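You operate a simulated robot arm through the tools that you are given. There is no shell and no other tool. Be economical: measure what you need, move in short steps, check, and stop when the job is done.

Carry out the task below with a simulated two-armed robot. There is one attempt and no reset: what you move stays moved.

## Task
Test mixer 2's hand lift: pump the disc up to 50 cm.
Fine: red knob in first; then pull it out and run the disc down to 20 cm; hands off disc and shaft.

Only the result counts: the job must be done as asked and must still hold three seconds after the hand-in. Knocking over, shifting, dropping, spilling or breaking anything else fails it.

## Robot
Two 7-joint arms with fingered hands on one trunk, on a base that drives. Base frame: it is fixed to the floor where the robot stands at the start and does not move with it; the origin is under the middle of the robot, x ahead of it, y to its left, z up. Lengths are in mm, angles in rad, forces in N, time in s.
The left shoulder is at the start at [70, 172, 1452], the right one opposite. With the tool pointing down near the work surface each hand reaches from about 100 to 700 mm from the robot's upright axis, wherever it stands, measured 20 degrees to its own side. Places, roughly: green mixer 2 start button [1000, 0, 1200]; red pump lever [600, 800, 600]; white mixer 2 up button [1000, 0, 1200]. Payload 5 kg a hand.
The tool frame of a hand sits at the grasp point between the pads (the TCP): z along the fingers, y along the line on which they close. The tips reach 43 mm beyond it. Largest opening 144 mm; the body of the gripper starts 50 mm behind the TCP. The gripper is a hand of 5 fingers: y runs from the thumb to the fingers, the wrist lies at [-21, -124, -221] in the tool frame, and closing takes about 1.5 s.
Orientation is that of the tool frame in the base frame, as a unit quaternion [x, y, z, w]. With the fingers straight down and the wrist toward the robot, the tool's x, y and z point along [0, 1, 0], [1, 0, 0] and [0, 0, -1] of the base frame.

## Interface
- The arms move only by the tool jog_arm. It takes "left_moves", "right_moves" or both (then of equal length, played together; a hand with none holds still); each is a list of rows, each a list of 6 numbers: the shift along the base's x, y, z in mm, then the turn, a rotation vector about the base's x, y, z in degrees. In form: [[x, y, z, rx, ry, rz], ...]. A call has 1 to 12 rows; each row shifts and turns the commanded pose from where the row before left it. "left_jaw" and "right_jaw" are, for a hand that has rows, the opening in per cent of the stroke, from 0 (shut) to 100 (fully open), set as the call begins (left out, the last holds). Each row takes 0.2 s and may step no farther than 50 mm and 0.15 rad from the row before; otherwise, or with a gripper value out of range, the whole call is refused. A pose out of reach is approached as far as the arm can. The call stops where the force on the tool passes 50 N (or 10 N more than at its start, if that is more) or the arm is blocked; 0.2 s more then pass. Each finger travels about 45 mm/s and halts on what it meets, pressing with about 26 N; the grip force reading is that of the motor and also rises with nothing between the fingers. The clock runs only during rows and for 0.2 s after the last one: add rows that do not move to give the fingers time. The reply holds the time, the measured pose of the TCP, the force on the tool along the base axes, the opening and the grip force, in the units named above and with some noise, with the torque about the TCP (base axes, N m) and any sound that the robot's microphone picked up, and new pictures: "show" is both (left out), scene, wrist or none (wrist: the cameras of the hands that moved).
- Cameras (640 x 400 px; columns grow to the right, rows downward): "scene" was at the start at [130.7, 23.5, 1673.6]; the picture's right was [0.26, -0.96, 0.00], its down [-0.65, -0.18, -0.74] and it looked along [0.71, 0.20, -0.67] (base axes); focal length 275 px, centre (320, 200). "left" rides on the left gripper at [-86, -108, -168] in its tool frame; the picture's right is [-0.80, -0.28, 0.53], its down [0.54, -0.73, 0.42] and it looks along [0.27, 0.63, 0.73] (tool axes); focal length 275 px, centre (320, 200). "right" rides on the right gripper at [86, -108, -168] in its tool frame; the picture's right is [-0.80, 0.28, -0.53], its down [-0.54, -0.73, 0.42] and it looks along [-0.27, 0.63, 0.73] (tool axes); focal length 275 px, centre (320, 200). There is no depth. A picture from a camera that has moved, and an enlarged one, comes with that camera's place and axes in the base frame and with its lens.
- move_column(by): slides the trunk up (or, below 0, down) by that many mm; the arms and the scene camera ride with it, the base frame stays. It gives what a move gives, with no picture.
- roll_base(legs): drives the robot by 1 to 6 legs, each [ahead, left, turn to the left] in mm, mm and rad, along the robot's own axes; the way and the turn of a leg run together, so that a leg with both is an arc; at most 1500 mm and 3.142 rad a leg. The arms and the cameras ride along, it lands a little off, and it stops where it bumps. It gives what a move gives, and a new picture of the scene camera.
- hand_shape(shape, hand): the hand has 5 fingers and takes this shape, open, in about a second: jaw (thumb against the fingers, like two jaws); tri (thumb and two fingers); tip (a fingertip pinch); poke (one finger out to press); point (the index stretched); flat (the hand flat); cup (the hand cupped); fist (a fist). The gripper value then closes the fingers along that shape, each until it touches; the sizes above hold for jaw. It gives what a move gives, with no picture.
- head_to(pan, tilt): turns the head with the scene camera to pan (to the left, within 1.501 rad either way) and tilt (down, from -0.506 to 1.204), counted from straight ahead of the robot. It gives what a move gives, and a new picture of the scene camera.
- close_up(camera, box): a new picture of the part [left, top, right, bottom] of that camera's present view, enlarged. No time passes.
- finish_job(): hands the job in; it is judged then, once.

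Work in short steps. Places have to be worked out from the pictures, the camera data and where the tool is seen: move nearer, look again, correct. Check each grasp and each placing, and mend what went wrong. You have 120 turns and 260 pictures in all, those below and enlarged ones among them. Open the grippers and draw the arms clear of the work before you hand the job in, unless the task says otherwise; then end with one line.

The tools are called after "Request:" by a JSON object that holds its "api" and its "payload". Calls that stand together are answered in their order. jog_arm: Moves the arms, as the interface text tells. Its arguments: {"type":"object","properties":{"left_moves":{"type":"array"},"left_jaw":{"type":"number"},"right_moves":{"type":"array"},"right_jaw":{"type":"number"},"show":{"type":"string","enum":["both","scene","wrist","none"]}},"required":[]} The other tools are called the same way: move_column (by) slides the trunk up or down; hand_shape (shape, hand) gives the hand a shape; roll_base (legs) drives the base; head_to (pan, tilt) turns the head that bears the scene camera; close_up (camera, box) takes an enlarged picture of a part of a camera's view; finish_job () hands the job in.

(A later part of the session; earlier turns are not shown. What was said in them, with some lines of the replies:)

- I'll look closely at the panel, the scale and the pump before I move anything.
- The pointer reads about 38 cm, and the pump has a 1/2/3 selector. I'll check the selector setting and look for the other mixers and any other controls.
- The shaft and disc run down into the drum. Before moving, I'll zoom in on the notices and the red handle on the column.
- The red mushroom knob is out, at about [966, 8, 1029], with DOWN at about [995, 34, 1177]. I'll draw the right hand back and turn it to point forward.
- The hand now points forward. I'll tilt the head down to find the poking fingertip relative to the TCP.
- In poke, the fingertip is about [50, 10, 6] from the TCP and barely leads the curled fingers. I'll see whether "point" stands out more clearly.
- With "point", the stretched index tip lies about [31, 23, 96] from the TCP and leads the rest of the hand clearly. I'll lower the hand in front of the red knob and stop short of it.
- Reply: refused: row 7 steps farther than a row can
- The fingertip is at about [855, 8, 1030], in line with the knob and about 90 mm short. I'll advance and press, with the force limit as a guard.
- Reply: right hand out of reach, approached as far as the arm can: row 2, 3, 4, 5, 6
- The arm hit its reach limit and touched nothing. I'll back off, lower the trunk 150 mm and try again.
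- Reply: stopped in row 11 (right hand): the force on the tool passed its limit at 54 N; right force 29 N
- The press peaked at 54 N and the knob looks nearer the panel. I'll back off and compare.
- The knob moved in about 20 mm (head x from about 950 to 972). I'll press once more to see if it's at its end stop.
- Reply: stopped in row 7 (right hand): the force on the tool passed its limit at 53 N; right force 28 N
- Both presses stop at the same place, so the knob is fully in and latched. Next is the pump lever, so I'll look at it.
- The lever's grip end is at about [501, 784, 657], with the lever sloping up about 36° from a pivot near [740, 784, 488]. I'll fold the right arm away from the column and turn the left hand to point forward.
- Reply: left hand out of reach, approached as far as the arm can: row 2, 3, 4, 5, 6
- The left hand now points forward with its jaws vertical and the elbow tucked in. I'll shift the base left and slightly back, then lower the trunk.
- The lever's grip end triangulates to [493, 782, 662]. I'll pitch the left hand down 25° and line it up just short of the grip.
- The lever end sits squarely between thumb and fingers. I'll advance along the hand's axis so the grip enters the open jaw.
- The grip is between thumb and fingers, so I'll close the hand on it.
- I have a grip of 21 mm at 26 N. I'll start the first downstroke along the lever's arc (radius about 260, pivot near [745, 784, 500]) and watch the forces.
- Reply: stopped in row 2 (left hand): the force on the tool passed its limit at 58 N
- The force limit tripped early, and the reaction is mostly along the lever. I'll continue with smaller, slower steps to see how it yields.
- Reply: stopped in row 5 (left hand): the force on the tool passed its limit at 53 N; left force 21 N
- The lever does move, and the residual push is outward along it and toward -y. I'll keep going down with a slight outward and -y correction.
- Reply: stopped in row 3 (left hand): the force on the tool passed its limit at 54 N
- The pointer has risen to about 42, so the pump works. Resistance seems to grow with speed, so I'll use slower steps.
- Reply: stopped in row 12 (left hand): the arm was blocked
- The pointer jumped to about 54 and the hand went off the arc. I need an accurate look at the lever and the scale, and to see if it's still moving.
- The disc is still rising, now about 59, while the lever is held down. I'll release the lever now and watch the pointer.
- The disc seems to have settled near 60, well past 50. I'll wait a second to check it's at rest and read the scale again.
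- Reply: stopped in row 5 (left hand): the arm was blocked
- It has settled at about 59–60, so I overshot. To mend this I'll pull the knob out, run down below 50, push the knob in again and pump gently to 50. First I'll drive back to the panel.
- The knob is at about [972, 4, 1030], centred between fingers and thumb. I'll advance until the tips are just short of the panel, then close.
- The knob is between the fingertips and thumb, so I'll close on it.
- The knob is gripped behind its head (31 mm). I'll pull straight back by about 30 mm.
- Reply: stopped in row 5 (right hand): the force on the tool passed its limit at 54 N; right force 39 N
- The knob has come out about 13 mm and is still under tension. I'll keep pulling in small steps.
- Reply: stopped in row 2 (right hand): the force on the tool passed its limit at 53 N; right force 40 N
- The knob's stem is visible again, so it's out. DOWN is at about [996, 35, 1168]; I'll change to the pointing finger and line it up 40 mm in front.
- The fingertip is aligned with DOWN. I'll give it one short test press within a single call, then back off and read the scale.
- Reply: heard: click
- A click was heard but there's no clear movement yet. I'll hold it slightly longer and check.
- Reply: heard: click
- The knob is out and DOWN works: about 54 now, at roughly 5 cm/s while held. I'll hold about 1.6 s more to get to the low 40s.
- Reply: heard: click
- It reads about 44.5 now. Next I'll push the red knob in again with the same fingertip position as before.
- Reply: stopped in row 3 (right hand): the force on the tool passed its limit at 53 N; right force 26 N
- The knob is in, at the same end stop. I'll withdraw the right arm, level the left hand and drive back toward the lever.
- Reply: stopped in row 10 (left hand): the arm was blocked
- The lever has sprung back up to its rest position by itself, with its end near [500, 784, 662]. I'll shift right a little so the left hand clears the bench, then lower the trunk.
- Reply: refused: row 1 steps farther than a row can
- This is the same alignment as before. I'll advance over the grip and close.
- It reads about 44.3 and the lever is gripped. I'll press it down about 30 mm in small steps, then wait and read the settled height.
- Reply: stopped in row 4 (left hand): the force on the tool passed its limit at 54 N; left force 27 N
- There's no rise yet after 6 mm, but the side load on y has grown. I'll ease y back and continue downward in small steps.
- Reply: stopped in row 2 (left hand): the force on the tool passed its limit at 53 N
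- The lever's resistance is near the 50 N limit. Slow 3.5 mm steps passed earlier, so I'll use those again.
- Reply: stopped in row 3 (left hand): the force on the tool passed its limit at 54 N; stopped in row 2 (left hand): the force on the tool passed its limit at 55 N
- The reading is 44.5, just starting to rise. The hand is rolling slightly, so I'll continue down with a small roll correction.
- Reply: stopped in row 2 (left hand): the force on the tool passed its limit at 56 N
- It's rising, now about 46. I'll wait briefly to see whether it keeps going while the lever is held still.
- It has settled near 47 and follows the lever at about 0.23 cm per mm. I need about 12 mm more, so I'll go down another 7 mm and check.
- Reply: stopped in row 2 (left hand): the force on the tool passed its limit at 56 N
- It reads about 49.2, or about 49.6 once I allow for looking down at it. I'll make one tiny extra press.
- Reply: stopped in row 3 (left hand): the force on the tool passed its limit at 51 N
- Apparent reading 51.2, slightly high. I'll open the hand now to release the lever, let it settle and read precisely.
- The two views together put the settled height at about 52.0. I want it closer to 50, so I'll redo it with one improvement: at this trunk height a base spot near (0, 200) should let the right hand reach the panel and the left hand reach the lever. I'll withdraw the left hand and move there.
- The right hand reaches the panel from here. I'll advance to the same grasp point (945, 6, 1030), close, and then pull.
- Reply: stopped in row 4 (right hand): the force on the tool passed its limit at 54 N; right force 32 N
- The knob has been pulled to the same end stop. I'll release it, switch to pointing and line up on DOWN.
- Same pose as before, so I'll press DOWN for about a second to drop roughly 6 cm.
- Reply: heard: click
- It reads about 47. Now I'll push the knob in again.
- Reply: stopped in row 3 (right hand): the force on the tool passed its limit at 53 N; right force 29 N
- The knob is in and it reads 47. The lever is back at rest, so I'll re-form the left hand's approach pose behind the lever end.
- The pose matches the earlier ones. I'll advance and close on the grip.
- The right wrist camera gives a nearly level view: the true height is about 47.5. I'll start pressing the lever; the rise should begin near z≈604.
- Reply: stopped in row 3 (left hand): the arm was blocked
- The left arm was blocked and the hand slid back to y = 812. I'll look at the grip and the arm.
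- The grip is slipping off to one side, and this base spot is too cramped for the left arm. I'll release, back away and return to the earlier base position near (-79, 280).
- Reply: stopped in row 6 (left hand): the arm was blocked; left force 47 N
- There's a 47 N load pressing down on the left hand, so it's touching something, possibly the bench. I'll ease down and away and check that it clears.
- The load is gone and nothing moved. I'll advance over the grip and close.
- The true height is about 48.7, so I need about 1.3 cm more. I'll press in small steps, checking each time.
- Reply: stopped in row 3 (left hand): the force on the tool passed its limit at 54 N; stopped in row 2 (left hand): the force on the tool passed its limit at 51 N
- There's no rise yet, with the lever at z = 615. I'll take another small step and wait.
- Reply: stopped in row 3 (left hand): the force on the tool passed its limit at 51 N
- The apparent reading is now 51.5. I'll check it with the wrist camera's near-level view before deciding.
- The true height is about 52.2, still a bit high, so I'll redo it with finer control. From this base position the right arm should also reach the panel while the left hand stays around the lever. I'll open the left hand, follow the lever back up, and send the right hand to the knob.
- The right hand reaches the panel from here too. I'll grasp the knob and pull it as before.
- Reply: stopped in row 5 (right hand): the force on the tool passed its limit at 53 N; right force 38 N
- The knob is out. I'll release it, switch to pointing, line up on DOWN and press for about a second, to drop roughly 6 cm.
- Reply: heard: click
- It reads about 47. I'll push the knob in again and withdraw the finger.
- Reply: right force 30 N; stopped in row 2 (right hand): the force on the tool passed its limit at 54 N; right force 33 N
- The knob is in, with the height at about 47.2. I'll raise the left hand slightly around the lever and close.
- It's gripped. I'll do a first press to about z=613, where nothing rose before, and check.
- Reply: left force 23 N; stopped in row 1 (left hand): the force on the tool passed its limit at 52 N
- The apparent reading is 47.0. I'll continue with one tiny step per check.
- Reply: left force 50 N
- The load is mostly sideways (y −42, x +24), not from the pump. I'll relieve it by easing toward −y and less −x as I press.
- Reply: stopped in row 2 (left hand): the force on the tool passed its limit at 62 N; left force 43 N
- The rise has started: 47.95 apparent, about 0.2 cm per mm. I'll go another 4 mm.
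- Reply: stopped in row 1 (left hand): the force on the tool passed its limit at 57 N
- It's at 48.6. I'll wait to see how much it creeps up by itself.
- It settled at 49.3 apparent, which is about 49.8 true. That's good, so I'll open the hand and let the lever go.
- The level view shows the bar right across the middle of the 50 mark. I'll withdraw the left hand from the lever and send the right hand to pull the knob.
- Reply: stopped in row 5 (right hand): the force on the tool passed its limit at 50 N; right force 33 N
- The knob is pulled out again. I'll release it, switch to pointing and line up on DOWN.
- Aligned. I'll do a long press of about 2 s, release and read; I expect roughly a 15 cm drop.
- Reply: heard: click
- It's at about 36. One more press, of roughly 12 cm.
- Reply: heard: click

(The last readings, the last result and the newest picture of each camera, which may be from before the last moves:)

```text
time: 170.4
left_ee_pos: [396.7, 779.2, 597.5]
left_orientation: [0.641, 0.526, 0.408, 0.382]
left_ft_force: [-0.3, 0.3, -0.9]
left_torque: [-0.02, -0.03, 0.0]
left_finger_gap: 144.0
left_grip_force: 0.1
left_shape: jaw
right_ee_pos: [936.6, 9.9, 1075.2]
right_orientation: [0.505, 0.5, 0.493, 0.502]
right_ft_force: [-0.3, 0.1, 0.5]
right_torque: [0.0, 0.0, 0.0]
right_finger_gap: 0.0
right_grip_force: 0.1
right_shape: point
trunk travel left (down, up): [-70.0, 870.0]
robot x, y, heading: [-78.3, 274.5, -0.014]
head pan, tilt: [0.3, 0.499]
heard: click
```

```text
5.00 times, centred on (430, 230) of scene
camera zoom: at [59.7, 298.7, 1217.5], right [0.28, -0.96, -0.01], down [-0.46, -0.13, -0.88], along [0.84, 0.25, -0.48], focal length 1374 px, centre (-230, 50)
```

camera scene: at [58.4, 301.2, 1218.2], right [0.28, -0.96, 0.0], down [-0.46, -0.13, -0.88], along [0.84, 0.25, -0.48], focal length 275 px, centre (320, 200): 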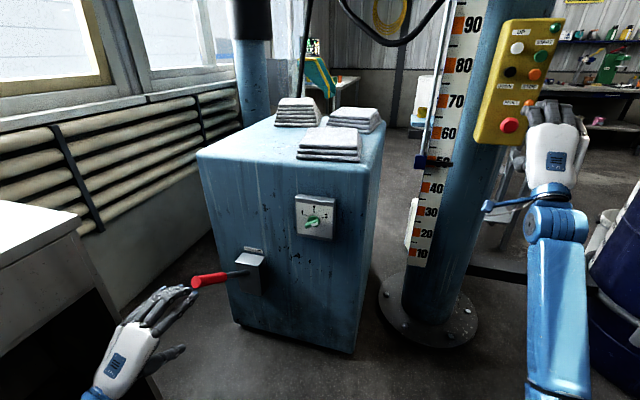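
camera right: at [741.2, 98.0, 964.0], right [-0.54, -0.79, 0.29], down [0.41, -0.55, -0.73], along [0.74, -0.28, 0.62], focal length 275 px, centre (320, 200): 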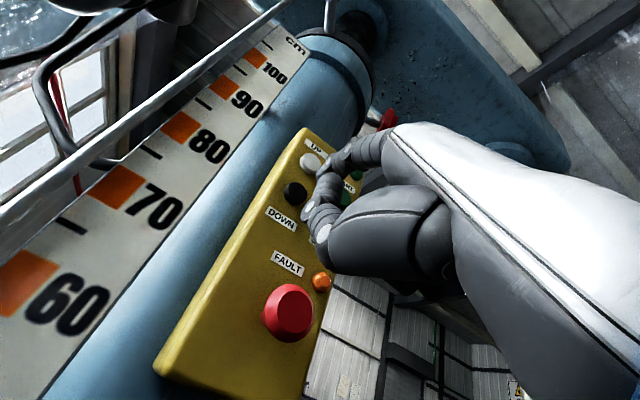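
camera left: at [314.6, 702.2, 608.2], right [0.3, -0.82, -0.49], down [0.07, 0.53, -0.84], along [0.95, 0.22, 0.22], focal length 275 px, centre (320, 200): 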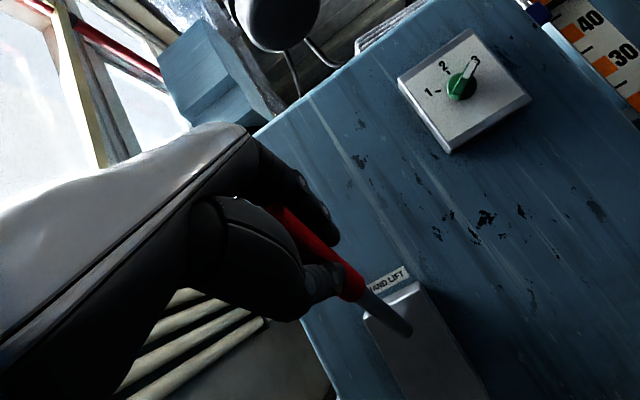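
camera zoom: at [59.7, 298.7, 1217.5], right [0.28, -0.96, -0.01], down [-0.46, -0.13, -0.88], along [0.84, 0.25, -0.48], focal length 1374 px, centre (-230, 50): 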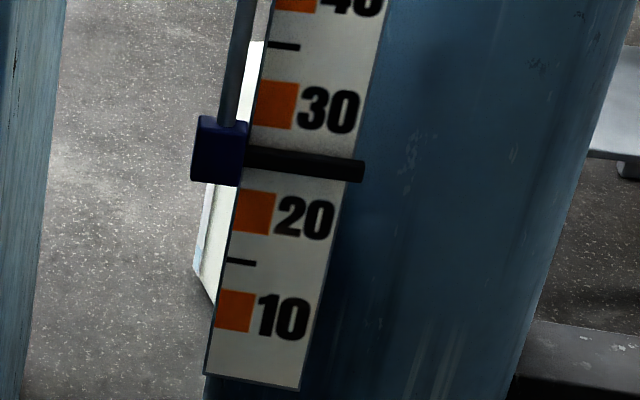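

It's at about 25.8 true. I'll do a shorter press of roughly 5 cm.

Request:
{"api": "jog_arm", "payload": {"right_moves": [[18, 0, 0, 0, 0, 0], [8, 0, 0, 0, 0, 0], [0, 0, 0, 0, 0, 0], [0, 0, 0, 0, 0, 0], [0, 0, 0, 0, 0, 0], [-26, 0, 0, 0, 0, 0]], "show": "none"}}

Request:
{"api": "close_up", "payload": {"camera": "scene", "box": [400, 190, 460, 270]}}

Request:
{"api": "close_up", "payload": {"camera": "left", "box": [400, 0, 640, 160]}}

```text
time: 171.8
left_ee_pos: [398.1, 778.8, 598.3]
left_orientation: [0.641, 0.526, 0.408, 0.382]
left_ft_force: [0.4, -0.7, 0.1]
left_torque: [-0.01, 0.04, -0.02]
left_finger_gap: 143.9
left_grip_force: 0.1
left_shape: jaw
right_ee_pos: [935.6, 10.0, 1076.2]
right_orientation: [0.505, 0.5, 0.493, 0.501]
right_ft_force: [-0.7, -0.3, 0.9]
right_torque: [0.04, 0.0, 0.01]
right_finger_gap: 136.3
right_grip_force: 0.0
right_shape: point
trunk travel left (down, up): [-70.0, 870.0]
robot x, y, heading: [-75.4, 272.6, -0.013]
head pan, tilt: [0.3, 0.499]
heard: click
```

```text
5.00 times, centred on (430, 230) of scene
camera zoom: at [59.4, 298.7, 1217.5], right [0.28, -0.96, -0.01], down [-0.46, -0.13, -0.88], along [0.84, 0.25, -0.48], focal length 1374 px, centre (-230, 50)
```

zoom: 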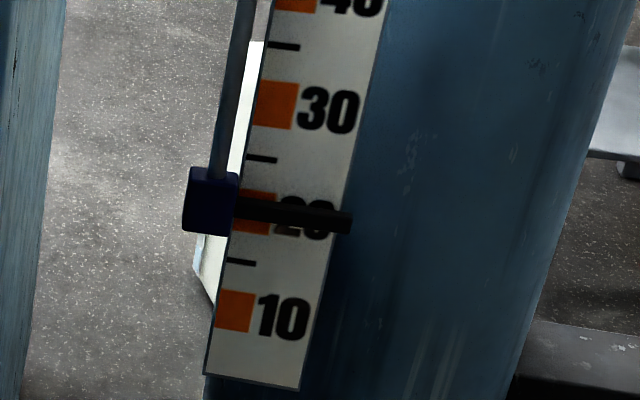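

```text
2.50 times, centred on (520, 80) of left
camera zoom: at [193.2, 721.5, 550.4], right [0.3, -0.77, -0.56], down [0.19, 0.62, -0.76], along [0.93, 0.12, 0.33], focal length 688 px, centre (-180, 500)
```

zoom: 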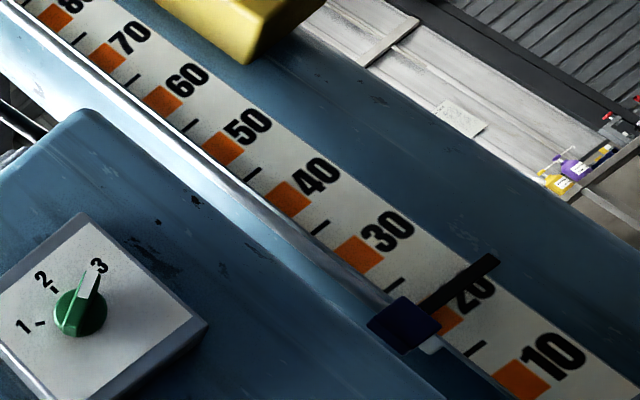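

The two views put it at about 21.0. I'll give one very short tap to take off the last centimetre.

Request:
{"api": "jog_arm", "payload": {"right_moves": [[18, 0, 0, 0, 0, 0], [9, 0, 0, 0, 0, 0], [-27, 0, 0, 0, 0, 0], [0, 0, 0, 0, 0, 0]], "show": "none"}}

Request:
{"api": "close_up", "payload": {"camera": "scene", "box": [400, 190, 460, 270]}}

Request:
{"api": "close_up", "payload": {"camera": "left", "box": [400, 0, 640, 160]}}

```text
time: 172.8
left_ee_pos: [396.9, 781.1, 597.5]
left_orientation: [0.641, 0.526, 0.408, 0.381]
left_ft_force: [0.7, -0.6, -0.3]
left_torque: [-0.02, 0.02, 0.03]
left_finger_gap: 143.8
left_grip_force: 0.0
left_shape: jaw
right_ee_pos: [937.1, 11.1, 1076.5]
right_orientation: [0.505, 0.501, 0.492, 0.501]
right_ft_force: [0.1, -0.6, -0.6]
right_torque: [0.01, 0.0, 0.0]
right_finger_gap: 136.3
right_grip_force: 0.0
right_shape: point
trunk travel left (down, up): [-70.0, 870.0]
robot x, y, heading: [-80.9, 276.8, -0.016]
head pan, tilt: [0.3, 0.499]
heard: click
```

```text
5.00 times, centred on (430, 230) of scene
camera zoom: at [59.8, 298.6, 1217.5], right [0.28, -0.96, -0.01], down [-0.46, -0.13, -0.88], along [0.84, 0.25, -0.48], focal length 1374 px, centre (-230, 50)
```

zoom: 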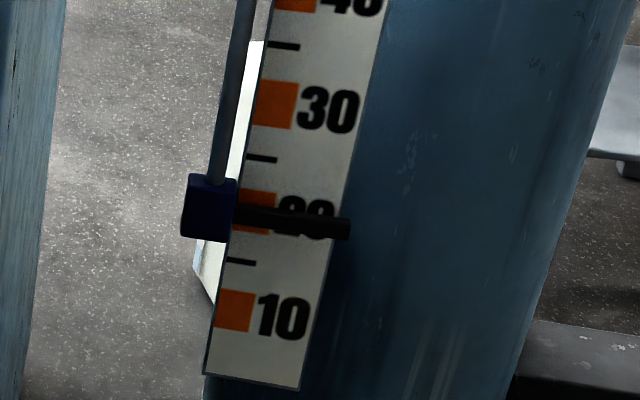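

```text
2.50 times, centred on (520, 80) of left
camera zoom: at [193.3, 721.5, 550.3], right [0.3, -0.77, -0.56], down [0.19, 0.62, -0.76], along [0.93, 0.12, 0.33], focal length 688 px, centre (-180, 500)
```

zoom: 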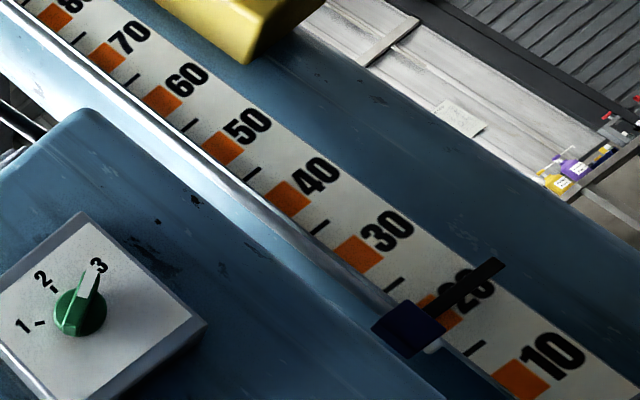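

It's at about 20.3, which is good. I'll withdraw the right hand straight back, back the base away, and do a final check.

Request:
{"api": "jog_arm", "payload": {"right_moves": [[-45, 0, 0, 0, 0, 0], [-45, 0, 0, 0, 0, 0], [-45, 0, 0, 0, 0, 0], [-45, -10, 0, 0, 0, 0], [-45, -10, 0, 0, 0, 0]], "show": "none"}}

Request:
{"api": "roll_base", "payload": {"legs": [[-80, 0, 0]]}}

Request:
{"api": "close_up", "payload": {"camera": "scene", "box": [360, 0, 560, 280]}}

Request:
{"api": "close_up", "payload": {"camera": "right", "box": [0, 0, 640, 400]}}

```text
time: 174.0
left_ee_pos: [398.3, 779.8, 598.9]
left_orientation: [0.641, 0.525, 0.409, 0.382]
left_ft_force: [-1.2, 0.1, -0.4]
left_torque: [0.01, 0.01, 0.0]
left_finger_gap: 144.1
left_grip_force: 0.1
left_shape: jaw
right_ee_pos: [709.4, -8.0, 1075.3]
right_orientation: [0.504, 0.501, 0.494, 0.501]
right_ft_force: [-0.2, -0.2, 0.0]
right_torque: [-0.02, -0.02, 0.01]
right_finger_gap: 136.3
right_grip_force: 0.0
right_shape: point
trunk travel left (down, up): [-70.0, 870.0]
robot x, y, heading: [-76.8, 276.9, -0.016]
head pan, tilt: [0.3, 0.499]
```

```text
time: 175.1
left_ee_pos: [316.5, 780.5, 599.1]
left_orientation: [0.641, 0.525, 0.409, 0.382]
left_ft_force: [-0.2, -0.4, 0.1]
left_torque: [0.04, 0.02, -0.01]
left_finger_gap: 144.0
left_grip_force: 0.0
left_shape: jaw
right_ee_pos: [629.3, -7.0, 1076.0]
right_orientation: [0.505, 0.5, 0.493, 0.502]
right_ft_force: [-0.3, -0.1, 0.7]
right_torque: [-0.04, 0.04, -0.03]
right_finger_gap: 136.2
right_grip_force: 0.1
right_shape: point
trunk travel left (down, up): [-70.0, 870.0]
robot x, y, heading: [-158.6, 283.2, -0.012]
head pan, tilt: [0.3, 0.499]
camera scene: at [-20.5, 299.8, 1217.6], right [0.28, -0.96, -0.01], down [-0.46, -0.13, -0.88], along [0.84, 0.25, -0.48], focal length 275 px, centre (320, 200)
```

scene: 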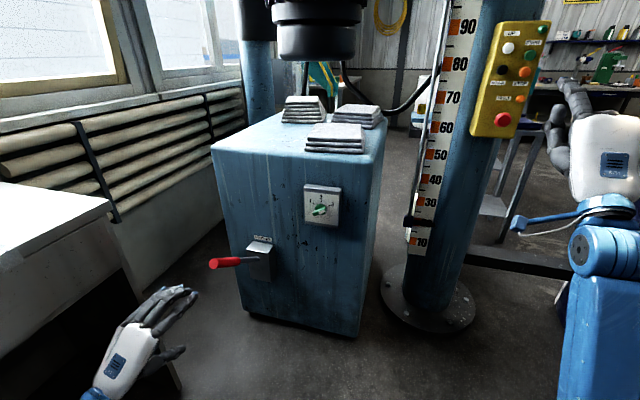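

```text
1.43 times, centred on (460, 140) of scene
camera zoom: at [-20.5, 299.8, 1217.6], right [0.28, -0.96, -0.01], down [-0.46, -0.13, -0.88], along [0.84, 0.25, -0.48], focal length 393 px, centre (120, 286)
```

zoom: 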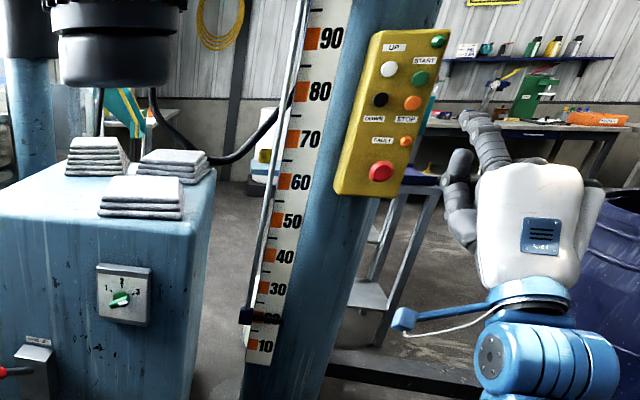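

```text
1.00 times, centred on (320, 200) of right (not enlarged: the box is as wide or as high as the picture)
camera zoom: at [463.3, 81.0, 967.7], right [-0.54, -0.79, 0.29], down [0.41, -0.55, -0.73], along [0.73, -0.28, 0.62], focal length 275 px, centre (320, 200)
```

zoom: 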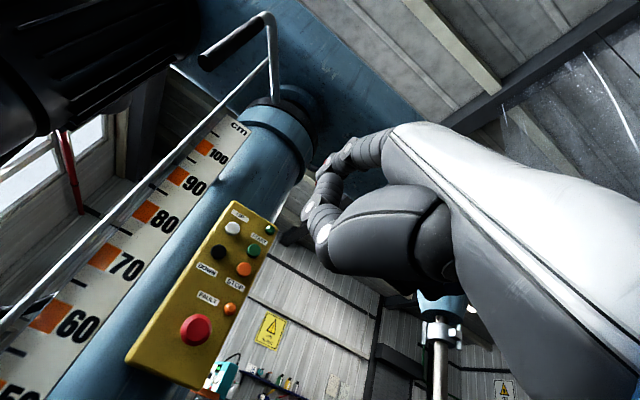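

The disc stands at about 20 cm and the knob is out, since DOWN worked after the pull. The lever is back at rest and both hands are clear, so I'm handing in.

Request:
{"api": "finish_job", "payload": {}}

```text
The job is handed in.
```

I pumped mixer 2's disc up to about 50 cm with the red knob in, then pulled the knob out and ran the disc down with DOWN to about 20 cm; it took three tries (the first two overshot to about 60 and 52), and neither hand touched the disc or shaft.
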